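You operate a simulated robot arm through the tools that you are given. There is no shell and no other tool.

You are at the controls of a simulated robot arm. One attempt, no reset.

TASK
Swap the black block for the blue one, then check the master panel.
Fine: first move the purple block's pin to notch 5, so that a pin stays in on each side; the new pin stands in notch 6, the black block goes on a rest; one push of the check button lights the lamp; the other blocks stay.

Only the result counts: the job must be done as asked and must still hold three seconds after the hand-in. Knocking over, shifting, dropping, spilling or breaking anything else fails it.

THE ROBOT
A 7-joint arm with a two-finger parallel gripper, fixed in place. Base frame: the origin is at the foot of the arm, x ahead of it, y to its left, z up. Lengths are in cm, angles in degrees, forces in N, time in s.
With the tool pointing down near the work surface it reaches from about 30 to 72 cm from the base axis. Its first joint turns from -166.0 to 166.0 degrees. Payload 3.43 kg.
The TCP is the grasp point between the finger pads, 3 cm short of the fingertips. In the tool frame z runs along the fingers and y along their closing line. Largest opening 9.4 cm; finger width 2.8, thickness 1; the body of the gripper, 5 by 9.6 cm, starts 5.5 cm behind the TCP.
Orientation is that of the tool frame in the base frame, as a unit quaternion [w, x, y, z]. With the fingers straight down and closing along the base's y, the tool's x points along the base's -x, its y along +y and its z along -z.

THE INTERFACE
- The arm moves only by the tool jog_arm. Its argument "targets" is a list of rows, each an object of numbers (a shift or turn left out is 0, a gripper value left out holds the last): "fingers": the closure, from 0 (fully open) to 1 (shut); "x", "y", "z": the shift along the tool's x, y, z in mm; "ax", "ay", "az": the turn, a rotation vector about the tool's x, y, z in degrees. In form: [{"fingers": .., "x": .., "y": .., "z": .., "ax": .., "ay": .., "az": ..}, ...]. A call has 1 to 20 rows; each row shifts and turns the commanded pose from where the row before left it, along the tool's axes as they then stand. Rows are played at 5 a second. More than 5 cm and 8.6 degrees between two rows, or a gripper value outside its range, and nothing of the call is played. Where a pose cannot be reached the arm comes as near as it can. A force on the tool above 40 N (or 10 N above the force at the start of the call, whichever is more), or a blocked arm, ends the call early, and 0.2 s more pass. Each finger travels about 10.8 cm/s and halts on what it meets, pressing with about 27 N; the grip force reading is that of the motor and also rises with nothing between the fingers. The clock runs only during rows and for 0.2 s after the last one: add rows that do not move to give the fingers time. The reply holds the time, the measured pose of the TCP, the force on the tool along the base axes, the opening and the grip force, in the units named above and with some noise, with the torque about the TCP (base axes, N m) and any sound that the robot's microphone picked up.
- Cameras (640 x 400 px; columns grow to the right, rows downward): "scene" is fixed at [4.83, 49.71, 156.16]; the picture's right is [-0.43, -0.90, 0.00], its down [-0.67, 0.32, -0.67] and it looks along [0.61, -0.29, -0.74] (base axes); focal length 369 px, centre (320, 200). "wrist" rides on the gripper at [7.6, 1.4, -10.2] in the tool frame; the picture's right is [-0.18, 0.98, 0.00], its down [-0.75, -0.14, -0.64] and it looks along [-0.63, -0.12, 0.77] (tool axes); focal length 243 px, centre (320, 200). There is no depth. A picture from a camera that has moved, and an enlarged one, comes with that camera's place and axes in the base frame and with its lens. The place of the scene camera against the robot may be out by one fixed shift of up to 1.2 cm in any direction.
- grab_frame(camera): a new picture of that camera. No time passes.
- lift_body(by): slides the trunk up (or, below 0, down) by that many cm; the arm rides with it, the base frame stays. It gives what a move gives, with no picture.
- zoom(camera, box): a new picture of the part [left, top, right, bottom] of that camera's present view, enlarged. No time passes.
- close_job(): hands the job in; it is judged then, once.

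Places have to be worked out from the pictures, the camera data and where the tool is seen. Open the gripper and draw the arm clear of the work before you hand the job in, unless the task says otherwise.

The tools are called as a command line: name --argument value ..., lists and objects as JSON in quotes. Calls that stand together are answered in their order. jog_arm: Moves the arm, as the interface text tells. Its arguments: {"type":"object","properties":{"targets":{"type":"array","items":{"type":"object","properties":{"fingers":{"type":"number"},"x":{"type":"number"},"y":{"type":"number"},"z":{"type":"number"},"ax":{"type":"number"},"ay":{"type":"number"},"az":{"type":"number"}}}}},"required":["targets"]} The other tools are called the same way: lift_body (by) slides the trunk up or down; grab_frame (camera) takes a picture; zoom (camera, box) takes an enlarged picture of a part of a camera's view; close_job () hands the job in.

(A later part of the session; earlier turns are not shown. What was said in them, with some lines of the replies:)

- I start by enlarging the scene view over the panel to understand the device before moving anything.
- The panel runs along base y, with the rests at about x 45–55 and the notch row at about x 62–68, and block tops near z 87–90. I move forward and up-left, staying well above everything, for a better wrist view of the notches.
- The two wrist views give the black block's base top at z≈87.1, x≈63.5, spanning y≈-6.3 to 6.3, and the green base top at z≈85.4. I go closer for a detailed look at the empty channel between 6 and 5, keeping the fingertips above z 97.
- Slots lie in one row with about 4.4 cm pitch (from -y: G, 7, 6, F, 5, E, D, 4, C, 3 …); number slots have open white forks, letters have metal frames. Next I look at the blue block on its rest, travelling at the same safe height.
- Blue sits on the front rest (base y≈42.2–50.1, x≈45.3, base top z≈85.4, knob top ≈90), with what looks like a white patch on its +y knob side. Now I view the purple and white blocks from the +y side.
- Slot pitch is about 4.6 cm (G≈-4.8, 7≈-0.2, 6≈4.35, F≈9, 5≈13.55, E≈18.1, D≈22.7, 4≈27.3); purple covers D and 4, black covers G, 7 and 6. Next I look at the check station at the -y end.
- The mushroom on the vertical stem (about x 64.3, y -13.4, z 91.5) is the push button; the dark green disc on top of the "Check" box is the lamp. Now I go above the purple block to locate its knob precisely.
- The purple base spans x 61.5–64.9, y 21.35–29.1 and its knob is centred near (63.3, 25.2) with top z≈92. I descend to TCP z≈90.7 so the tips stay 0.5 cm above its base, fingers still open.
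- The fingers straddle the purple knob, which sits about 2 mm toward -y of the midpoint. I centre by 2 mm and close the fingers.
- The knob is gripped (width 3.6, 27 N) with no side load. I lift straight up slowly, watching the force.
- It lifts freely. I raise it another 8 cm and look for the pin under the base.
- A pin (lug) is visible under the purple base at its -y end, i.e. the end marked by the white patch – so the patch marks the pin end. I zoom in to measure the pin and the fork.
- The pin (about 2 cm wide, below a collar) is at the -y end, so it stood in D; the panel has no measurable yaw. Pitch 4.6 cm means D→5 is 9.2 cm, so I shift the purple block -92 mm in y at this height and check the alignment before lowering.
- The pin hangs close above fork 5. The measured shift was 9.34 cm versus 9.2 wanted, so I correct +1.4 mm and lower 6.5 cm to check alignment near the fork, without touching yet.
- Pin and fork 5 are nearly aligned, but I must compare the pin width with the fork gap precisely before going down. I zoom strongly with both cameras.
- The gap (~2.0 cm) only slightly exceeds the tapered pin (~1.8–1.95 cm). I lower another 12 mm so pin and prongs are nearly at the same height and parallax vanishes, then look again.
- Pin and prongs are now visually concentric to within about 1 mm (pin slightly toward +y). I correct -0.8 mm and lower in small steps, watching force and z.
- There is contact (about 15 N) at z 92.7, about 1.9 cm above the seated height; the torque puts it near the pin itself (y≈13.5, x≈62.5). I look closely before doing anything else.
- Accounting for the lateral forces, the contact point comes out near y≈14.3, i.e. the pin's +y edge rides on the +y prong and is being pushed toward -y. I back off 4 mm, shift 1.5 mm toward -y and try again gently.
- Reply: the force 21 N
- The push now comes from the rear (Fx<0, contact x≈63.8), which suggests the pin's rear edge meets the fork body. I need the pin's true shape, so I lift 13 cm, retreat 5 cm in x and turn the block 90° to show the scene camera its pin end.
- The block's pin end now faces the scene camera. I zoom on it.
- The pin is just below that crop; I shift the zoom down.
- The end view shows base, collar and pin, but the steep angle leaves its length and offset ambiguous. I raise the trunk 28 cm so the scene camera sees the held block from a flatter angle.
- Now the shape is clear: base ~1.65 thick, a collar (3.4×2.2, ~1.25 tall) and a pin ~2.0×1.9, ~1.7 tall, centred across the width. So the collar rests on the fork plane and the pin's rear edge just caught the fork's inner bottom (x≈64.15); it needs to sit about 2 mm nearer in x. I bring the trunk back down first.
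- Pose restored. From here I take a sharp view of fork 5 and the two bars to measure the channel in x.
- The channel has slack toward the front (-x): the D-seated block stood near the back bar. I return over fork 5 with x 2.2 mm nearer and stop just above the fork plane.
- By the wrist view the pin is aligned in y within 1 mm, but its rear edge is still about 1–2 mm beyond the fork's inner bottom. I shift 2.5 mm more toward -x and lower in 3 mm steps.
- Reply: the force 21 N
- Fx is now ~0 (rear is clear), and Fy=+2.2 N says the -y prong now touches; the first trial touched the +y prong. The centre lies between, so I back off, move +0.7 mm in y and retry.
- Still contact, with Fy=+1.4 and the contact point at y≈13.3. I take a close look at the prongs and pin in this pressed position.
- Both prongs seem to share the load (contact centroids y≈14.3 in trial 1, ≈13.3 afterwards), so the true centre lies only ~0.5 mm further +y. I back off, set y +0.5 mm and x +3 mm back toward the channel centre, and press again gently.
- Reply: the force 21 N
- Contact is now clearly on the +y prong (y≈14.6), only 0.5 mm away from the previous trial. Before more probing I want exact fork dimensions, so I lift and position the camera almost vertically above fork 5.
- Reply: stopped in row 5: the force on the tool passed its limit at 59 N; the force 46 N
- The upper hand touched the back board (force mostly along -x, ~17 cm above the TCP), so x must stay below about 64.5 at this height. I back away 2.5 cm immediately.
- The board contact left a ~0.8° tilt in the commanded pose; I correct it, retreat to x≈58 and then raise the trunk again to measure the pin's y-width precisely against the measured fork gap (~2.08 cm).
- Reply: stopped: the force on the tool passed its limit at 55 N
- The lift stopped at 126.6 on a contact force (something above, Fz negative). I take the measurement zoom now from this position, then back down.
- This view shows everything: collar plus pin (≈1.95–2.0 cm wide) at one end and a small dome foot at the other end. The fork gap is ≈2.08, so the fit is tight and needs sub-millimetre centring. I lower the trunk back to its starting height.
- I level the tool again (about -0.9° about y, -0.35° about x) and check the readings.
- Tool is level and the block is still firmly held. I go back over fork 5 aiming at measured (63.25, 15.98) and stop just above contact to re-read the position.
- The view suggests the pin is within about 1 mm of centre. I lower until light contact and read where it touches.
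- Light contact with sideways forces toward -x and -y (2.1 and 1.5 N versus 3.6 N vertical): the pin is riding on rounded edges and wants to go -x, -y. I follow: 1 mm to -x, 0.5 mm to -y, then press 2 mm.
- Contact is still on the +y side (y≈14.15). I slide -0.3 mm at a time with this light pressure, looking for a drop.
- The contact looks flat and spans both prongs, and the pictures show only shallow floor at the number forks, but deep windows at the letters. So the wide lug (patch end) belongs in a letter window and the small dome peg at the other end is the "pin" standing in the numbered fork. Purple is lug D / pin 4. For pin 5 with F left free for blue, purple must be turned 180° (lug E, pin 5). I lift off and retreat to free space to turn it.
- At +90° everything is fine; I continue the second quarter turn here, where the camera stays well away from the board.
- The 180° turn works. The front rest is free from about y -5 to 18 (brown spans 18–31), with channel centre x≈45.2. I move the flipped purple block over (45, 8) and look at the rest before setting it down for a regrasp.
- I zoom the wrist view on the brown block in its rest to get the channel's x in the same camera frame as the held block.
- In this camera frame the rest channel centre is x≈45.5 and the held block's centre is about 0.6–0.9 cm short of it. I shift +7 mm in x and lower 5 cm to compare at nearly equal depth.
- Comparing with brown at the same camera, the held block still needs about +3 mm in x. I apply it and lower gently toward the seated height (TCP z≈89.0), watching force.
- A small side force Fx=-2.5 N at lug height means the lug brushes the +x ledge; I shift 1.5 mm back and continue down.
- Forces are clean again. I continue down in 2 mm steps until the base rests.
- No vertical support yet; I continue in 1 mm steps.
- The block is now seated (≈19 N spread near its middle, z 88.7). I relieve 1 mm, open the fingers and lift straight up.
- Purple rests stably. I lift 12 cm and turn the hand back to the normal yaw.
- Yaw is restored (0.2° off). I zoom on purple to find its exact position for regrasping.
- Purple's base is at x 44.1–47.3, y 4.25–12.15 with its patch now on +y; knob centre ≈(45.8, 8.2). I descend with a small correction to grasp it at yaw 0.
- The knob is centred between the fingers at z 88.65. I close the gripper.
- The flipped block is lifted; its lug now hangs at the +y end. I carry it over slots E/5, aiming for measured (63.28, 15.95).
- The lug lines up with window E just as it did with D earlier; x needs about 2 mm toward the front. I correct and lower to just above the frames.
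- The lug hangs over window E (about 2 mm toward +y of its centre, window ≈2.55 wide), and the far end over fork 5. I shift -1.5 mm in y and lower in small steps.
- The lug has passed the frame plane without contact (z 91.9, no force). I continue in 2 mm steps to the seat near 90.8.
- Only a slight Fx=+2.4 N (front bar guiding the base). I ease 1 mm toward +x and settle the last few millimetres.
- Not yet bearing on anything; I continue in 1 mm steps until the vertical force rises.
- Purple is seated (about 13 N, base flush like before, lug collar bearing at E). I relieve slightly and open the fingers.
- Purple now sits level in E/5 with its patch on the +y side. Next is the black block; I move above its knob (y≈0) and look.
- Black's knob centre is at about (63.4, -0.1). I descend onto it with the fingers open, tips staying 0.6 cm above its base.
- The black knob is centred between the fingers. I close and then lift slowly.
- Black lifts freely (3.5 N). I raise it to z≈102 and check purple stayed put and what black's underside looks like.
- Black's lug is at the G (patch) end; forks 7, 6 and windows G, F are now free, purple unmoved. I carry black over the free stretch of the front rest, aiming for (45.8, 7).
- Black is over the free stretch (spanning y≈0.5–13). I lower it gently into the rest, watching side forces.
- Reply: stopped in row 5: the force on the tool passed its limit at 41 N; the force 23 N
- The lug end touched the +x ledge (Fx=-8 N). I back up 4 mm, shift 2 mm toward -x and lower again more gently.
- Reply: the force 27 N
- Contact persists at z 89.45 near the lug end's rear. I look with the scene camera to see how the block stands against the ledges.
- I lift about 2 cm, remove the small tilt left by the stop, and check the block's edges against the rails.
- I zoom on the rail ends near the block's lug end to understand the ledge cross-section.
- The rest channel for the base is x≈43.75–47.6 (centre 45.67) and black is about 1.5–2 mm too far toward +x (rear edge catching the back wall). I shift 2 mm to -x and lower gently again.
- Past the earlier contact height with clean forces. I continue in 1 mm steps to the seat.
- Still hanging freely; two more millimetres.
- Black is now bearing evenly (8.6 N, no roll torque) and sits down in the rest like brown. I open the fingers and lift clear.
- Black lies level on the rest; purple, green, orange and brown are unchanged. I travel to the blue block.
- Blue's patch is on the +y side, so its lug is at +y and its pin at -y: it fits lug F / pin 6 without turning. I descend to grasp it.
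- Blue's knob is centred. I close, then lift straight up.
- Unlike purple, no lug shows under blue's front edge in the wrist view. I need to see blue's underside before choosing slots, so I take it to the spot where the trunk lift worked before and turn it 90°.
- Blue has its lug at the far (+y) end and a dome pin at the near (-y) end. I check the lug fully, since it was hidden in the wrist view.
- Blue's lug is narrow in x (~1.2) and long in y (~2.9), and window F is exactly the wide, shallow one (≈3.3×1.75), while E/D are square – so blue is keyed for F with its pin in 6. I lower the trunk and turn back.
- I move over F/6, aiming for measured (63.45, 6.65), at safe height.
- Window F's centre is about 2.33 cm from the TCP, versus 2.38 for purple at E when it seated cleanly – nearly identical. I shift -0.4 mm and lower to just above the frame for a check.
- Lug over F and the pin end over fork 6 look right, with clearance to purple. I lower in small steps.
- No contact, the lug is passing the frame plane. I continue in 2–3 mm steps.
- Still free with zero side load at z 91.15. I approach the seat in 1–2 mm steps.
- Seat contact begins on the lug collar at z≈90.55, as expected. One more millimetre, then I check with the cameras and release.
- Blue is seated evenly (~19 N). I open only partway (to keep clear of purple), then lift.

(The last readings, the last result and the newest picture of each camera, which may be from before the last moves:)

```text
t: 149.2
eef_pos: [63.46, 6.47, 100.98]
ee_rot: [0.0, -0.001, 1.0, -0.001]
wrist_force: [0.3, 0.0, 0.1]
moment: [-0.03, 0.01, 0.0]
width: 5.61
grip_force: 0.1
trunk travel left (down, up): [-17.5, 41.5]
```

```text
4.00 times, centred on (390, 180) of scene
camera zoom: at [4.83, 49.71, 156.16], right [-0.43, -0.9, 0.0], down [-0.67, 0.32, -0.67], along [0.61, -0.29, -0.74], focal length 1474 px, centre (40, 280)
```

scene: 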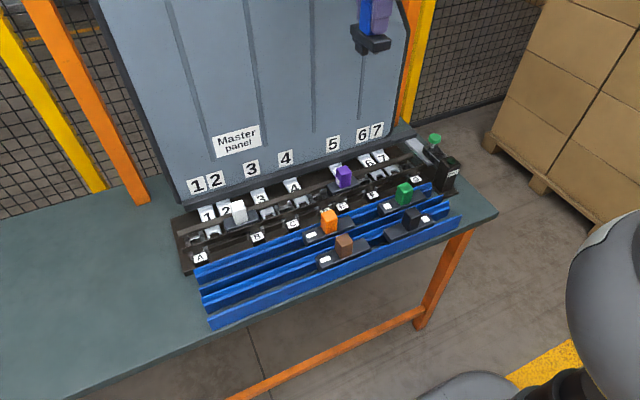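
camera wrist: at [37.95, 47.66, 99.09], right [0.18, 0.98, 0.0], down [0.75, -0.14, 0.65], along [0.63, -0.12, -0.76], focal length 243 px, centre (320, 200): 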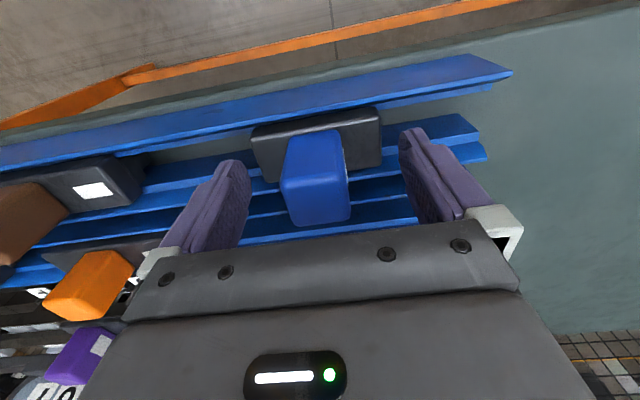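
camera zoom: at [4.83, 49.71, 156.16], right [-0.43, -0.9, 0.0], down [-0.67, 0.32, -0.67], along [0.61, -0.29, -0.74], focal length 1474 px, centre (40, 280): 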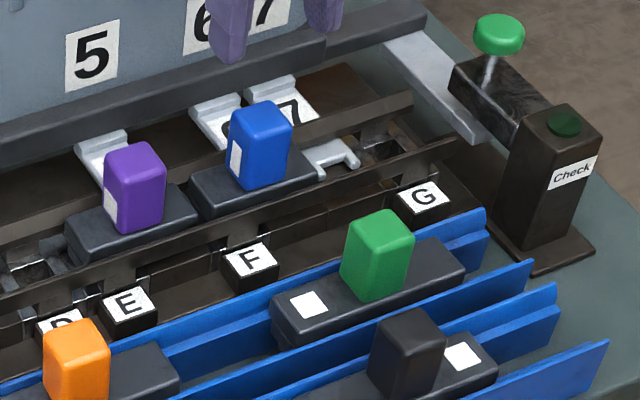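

Blue stands in F/6 and purple in E/5, both level, everything else unchanged. Now the check button: the mushroom cap triangulates to about (63.7, -12.1, 92). I move above it at safe height and look.

jog_arm --targets '[{"y": -38}, {"y": -38}, {"y": -38}, {"y": -38}, {"y": -34}, {}, {}]'

grab_frame --camera "wrist"

zoom --camera "wrist" --box '[240, 40, 400, 140]'

zoom --camera "scene" --box '[390, 110, 486, 170]'

```text
t: 150.8
eef_pos: [63.4, -11.97, 100.9]
ee_rot: [0.0, -0.001, 1.0, 0.0]
wrist_force: [-0.8, -0.3, 0.1]
moment: [-0.01, -0.02, -0.02]
width: 5.65
grip_force: 0.1
trunk travel left (down, up): [-17.5, 41.5]
```

```text
taken
camera wrist: at [55.96, -10.51, 111.22], right [0.18, 0.98, 0.0], down [0.75, -0.14, 0.64], along [0.63, -0.12, -0.77], focal length 243 px, centre (320, 200)
```

wrist: 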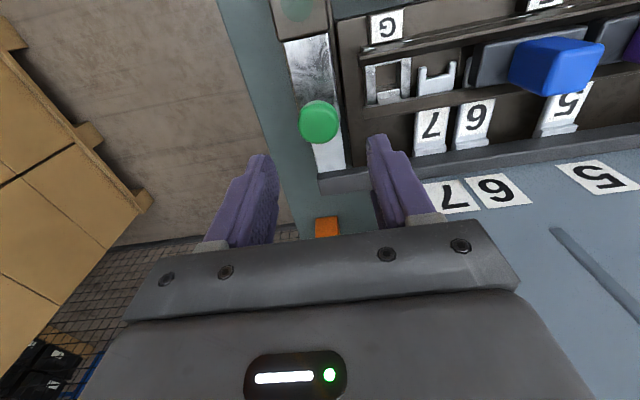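

```text
4.00 times, centred on (320, 90) of wrist
camera zoom: at [55.96, -10.51, 111.22], right [0.18, 0.98, 0.0], down [0.75, -0.14, 0.64], along [0.63, -0.12, -0.77], focal length 970 px, centre (320, 640)
```

zoom: 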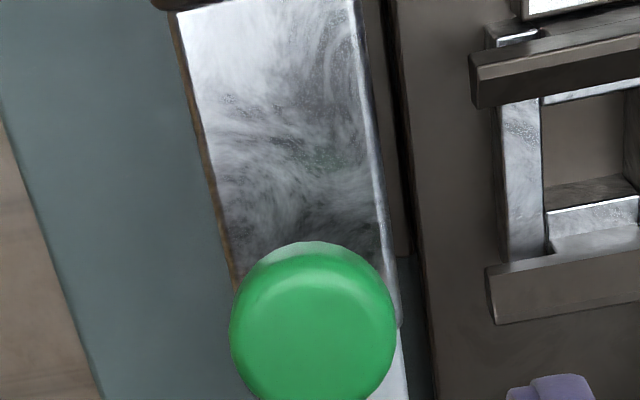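

```text
6.67 times, centred on (438, 140) of scene
camera zoom: at [4.83, 49.71, 156.16], right [-0.43, -0.9, 0.0], down [-0.67, 0.32, -0.67], along [0.61, -0.29, -0.74], focal length 2457 px, centre (-467, 600)
```

zoom: 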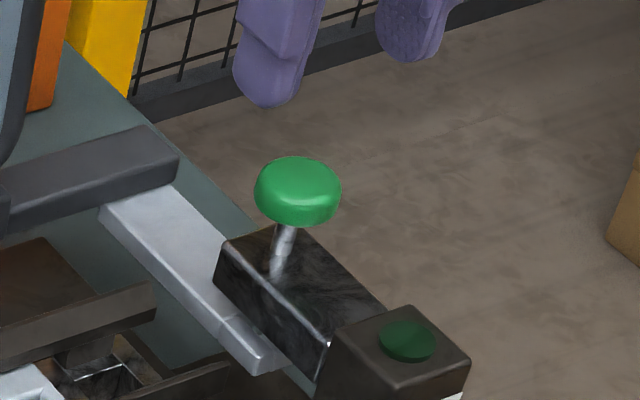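

The TCP is right above the mushroom cap (cap centre ≈(63.4, -12.1), radius 1.6). I close the fingers and come down to just above it.

jog_arm --targets '[{"fingers": 1.0, "y": -1.5}, {"fingers": 1.0}, {"fingers": 1.0}, {"z": 20}, {"z": 15}, {}, {}]'

zoom --camera "scene" --box '[390, 110, 486, 170]'

grab_frame --camera "wrist"

```text
t: 152.4
eef_pos: [63.58, -12.14, 97.54]
ee_rot: [0.0, -0.001, 1.0, 0.0]
wrist_force: [0.2, 0.1, 0.0]
moment: [0.02, -0.03, -0.01]
width: 0.02
grip_force: 27.0
trunk travel left (down, up): [-17.5, 41.5]
```

```text
6.67 times, centred on (438, 140) of scene
camera zoom: at [4.83, 49.71, 156.16], right [-0.43, -0.9, 0.0], down [-0.67, 0.32, -0.67], along [0.61, -0.29, -0.74], focal length 2457 px, centre (-467, 600)
```

zoom: 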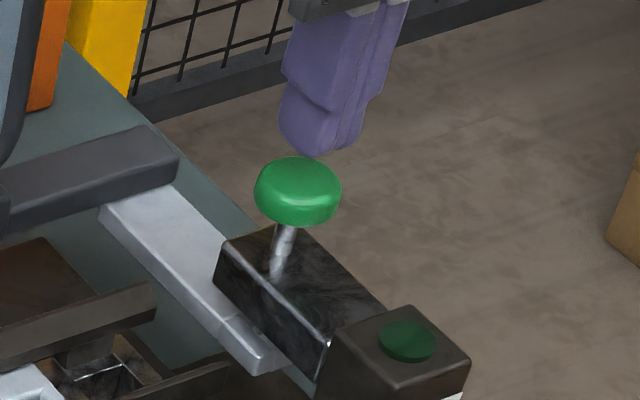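

```text
taken
camera wrist: at [55.95, -10.6, 107.88], right [0.18, 0.98, 0.0], down [0.75, -0.14, 0.64], along [0.63, -0.12, -0.77], focal length 243 px, centre (320, 200)
```

wrist: 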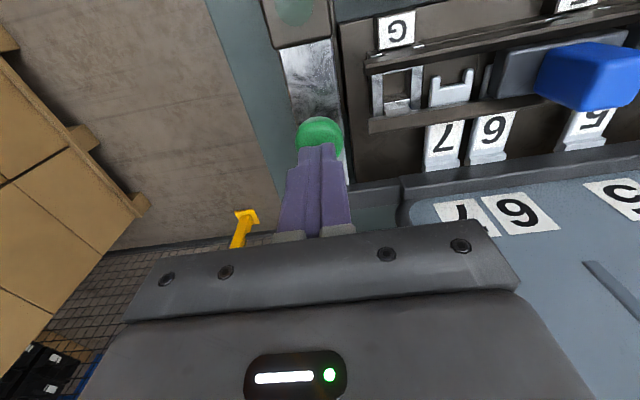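

Closed fingertips are centred over the cap with ~1.5–2 cm to go. I descend in small steps to make one push.

jog_arm --targets '[{"z": 5}, {"z": 4}, {"z": 3}, {"z": 3}, {}]'

```text
t: 153.7
eef_pos: [63.61, -12.16, 96.12]
ee_rot: [0.0, -0.001, 1.0, 0.0]
wrist_force: [-0.6, -0.1, -0.1]
moment: [0.0, 0.01, -0.02]
width: 0.01
grip_force: 27.4
trunk travel left (down, up): [-17.5, 41.5]
```

No contact yet (tips at z≈93.1). I keep going down as one continuous push.

jog_arm --targets '[{"z": 2}, {"z": 2}, {"z": 2}, {"z": 2}, {}]'

```text
t: 154.8
eef_pos: [63.59, -12.15, 95.34]
ee_rot: [0.0, -0.001, 1.0, 0.001]
wrist_force: [0.2, -1.4, 3.4]
moment: [-0.01, 0.03, 0.02]
width: 0.03
grip_force: 27.1
trunk travel left (down, up): [-17.5, 41.5]
```

Contact with the cap at z≈95.3 (3.4 N, spring-like). I continue the same push downward.

jog_arm --targets '[{"z": 2}, {"z": 2}, {"z": 2}, {}]'

zoom --camera "scene" --box '[390, 110, 486, 170]'

```text
t: 155.8
eef_pos: [63.47, -12.17, 94.64]
ee_rot: [0.001, -0.001, 1.0, 0.001]
wrist_force: [2.2, 0.6, 5.5]
moment: [0.0, -0.1, 0.0]
width: 0.0
grip_force: 27.3
trunk travel left (down, up): [-17.5, 41.5]
heard: click
```

```text
6.67 times, centred on (438, 140) of scene
camera zoom: at [4.83, 49.71, 156.16], right [-0.43, -0.9, 0.0], down [-0.67, 0.32, -0.67], along [0.61, -0.29, -0.74], focal length 2457 px, centre (-467, 600)
```

zoom: 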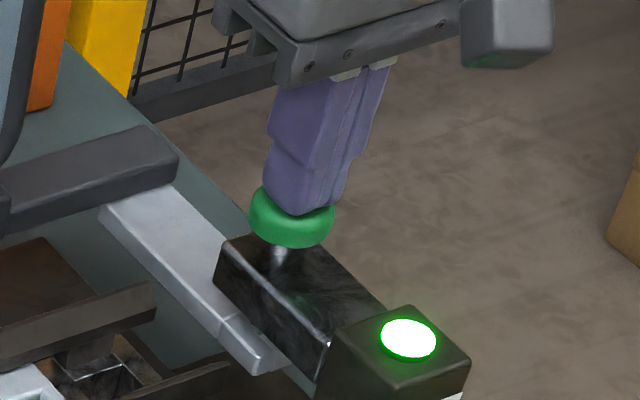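

A click was heard and the lamp is lit. I release the button by rising straight up and then check whether the lamp stays on.

jog_arm --targets '[{"z": -10}, {"z": -30}, {"z": -40}, {"z": -30}, {}, {}]'

grab_frame --camera "scene"

zoom --camera "scene" --box '[310, 120, 470, 220]'

```text
t: 157.2
eef_pos: [63.44, -12.25, 105.46]
ee_rot: [0.0, -0.001, 1.0, 0.001]
wrist_force: [-0.1, 0.1, 0.0]
moment: [-0.01, 0.01, 0.01]
width: 0.04
grip_force: 27.2
trunk travel left (down, up): [-17.5, 41.5]
```

```text
taken
```

scene: 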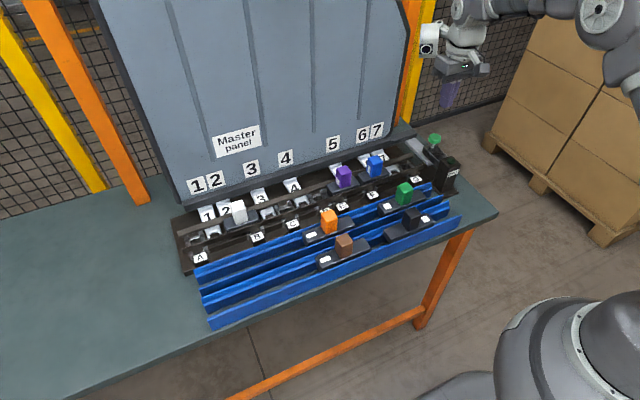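

```text
4.00 times, centred on (390, 170) of scene
camera zoom: at [4.83, 49.71, 156.16], right [-0.43, -0.9, 0.0], down [-0.67, 0.32, -0.67], along [0.61, -0.29, -0.74], focal length 1474 px, centre (40, 320)
```

zoom: 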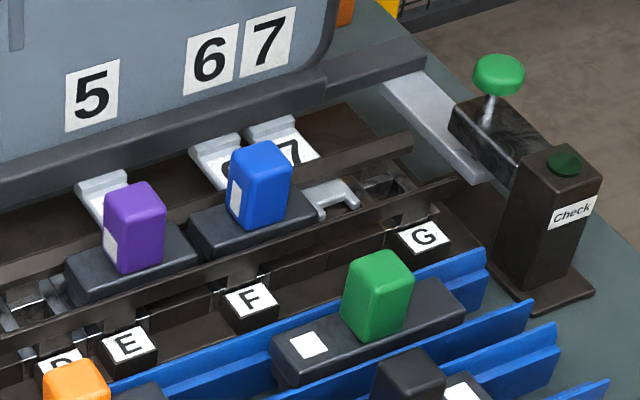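

The lamp lit on the push and went out again when the cap sprang back, so it is a momentary check; one clean push has been made and the button returned. I now draw the arm back to the start area and open the gripper.

jog_arm --targets '[{"z": -25}, {"z": -25, "x": 20}, {"x": 45, "y": 25}, {"x": 45, "y": 25}, {"x": 45, "y": 25}, {"x": 45, "y": 25}, {"x": 45, "y": 25}, {"fingers": 0.5}, {"fingers": 0.0}, {"fingers": 0.0}, {}]'

grab_frame --camera "scene"

zoom --camera "scene" --box '[300, 130, 460, 230]'

zoom --camera "scene" --box '[170, 190, 410, 340]'

```text
refused: row 3 steps farther than a row can; nothing moved
```

```text
taken
```

scene: 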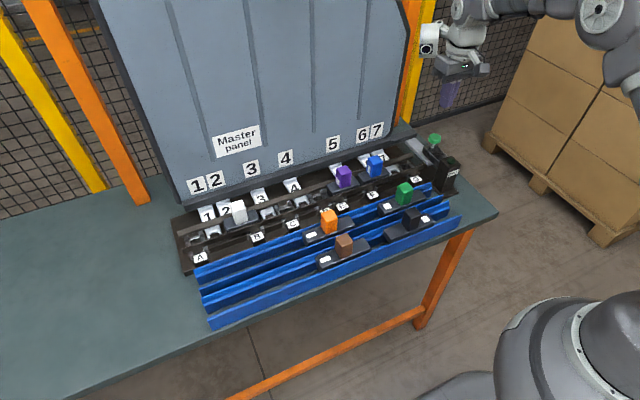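

```text
4.00 times, centred on (380, 180) of scene
camera zoom: at [4.83, 49.71, 156.16], right [-0.43, -0.9, 0.0], down [-0.67, 0.32, -0.67], along [0.61, -0.29, -0.74], focal length 1474 px, centre (80, 280)
```

zoom: 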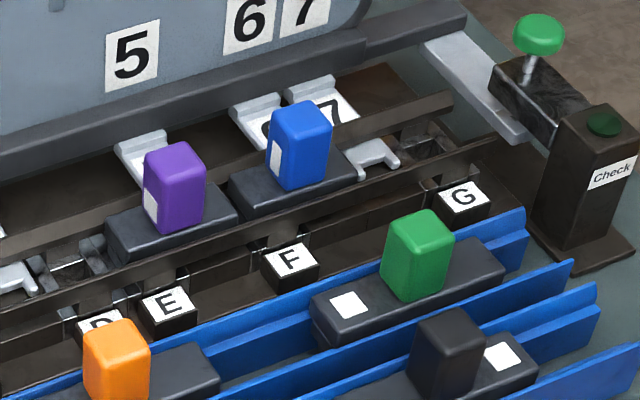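

```text
2.67 times, centred on (290, 265) of scene
camera zoom: at [4.83, 49.71, 156.16], right [-0.43, -0.9, 0.0], down [-0.67, 0.32, -0.67], along [0.61, -0.29, -0.74], focal length 983 px, centre (400, 27)
```

zoom: 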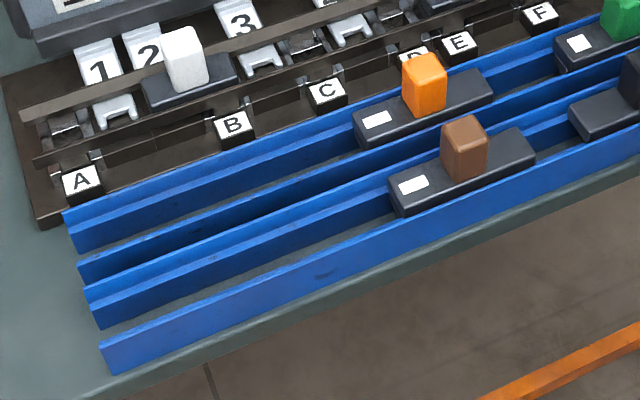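

The row was too long, so nothing moved; all blocks are in place in the pictures. I repeat the retreat with shorter rows.

jog_arm --targets '[{"z": -25}, {"z": -25, "x": 20}, {"x": 40, "y": 20}, {"x": 40, "y": 20}, {"x": 40, "y": 20}, {"x": 40, "y": 20}, {"x": 40, "y": 20}, {"x": 30, "y": 20}, {"fingers": 0.5}, {"fingers": 0.0}, {"fingers": 0.0}, {}]'

grab_frame --camera "scene"

zoom --camera "scene" --box '[300, 130, 460, 230]'

```text
t: 159.8
eef_pos: [38.47, -0.08, 110.72]
ee_rot: [0.001, -0.001, 1.0, 0.0]
wrist_force: [-0.3, 0.5, -0.4]
moment: [0.0, 0.0, 0.0]
width: 9.4
grip_force: 0.0
trunk travel left (down, up): [-17.5, 41.5]
```

```text
taken
```

scene: 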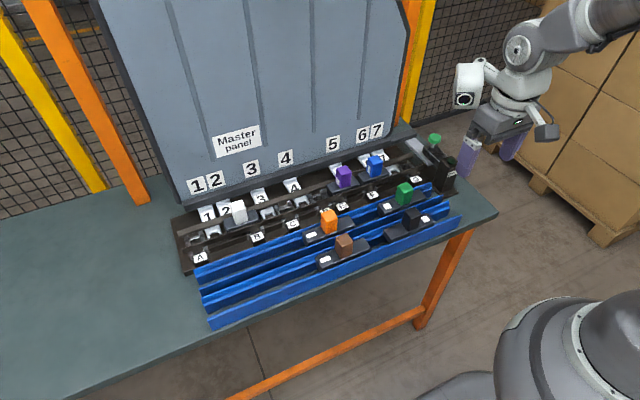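

```text
4.00 times, centred on (380, 180) of scene
camera zoom: at [4.83, 49.71, 156.16], right [-0.43, -0.9, 0.0], down [-0.67, 0.32, -0.67], along [0.61, -0.29, -0.74], focal length 1474 px, centre (80, 280)
```

zoom: 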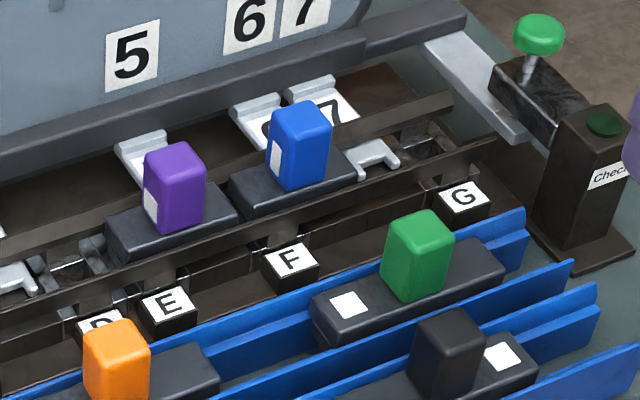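

The arm is back near its start pose with the gripper open. Purple stands with its pin in 5, blue with its pin in 6, black is on the front rest, and the other blocks look unmoved. The lamp lit on the single push, so I hand in.

close_job

```text
The job is handed in.
```

The black block is swapped for the blue one, and the check lamp lit on a single push. I handed the job in and haven't seen the verdict.

- **Purple:** its pin is now in notch 5. I turned the block end for end so its lug sits in slot E, because at that end it would not go into the fork at 5.
- **Blue:** its pin is in notch 6, with its lug in slot F.
- **Black:** it lies on the front rest, between brown and the end nearest the check post.
- **Other blocks:** white, green, orange and brown look unmoved in the final pictures.
- **Check button:** the push gave a click and the lamp lit. It went out when the button sprang back, so it is dark now. I took it as a lamp that lights only while pressed and did not push again.

There were some unplanned contacts along the way:

- The hand touched the back board once, at about 59 N. A trunk lift also stopped at about 55 N on something I could not identify. The pictures afterwards show nothing shifted.
- Purple's lug pressed on fork 5 several times, at about 25 N or less, before I worked out the slots.
- Black caught the edge of the rest once, at about 41 N, while I was setting it down.
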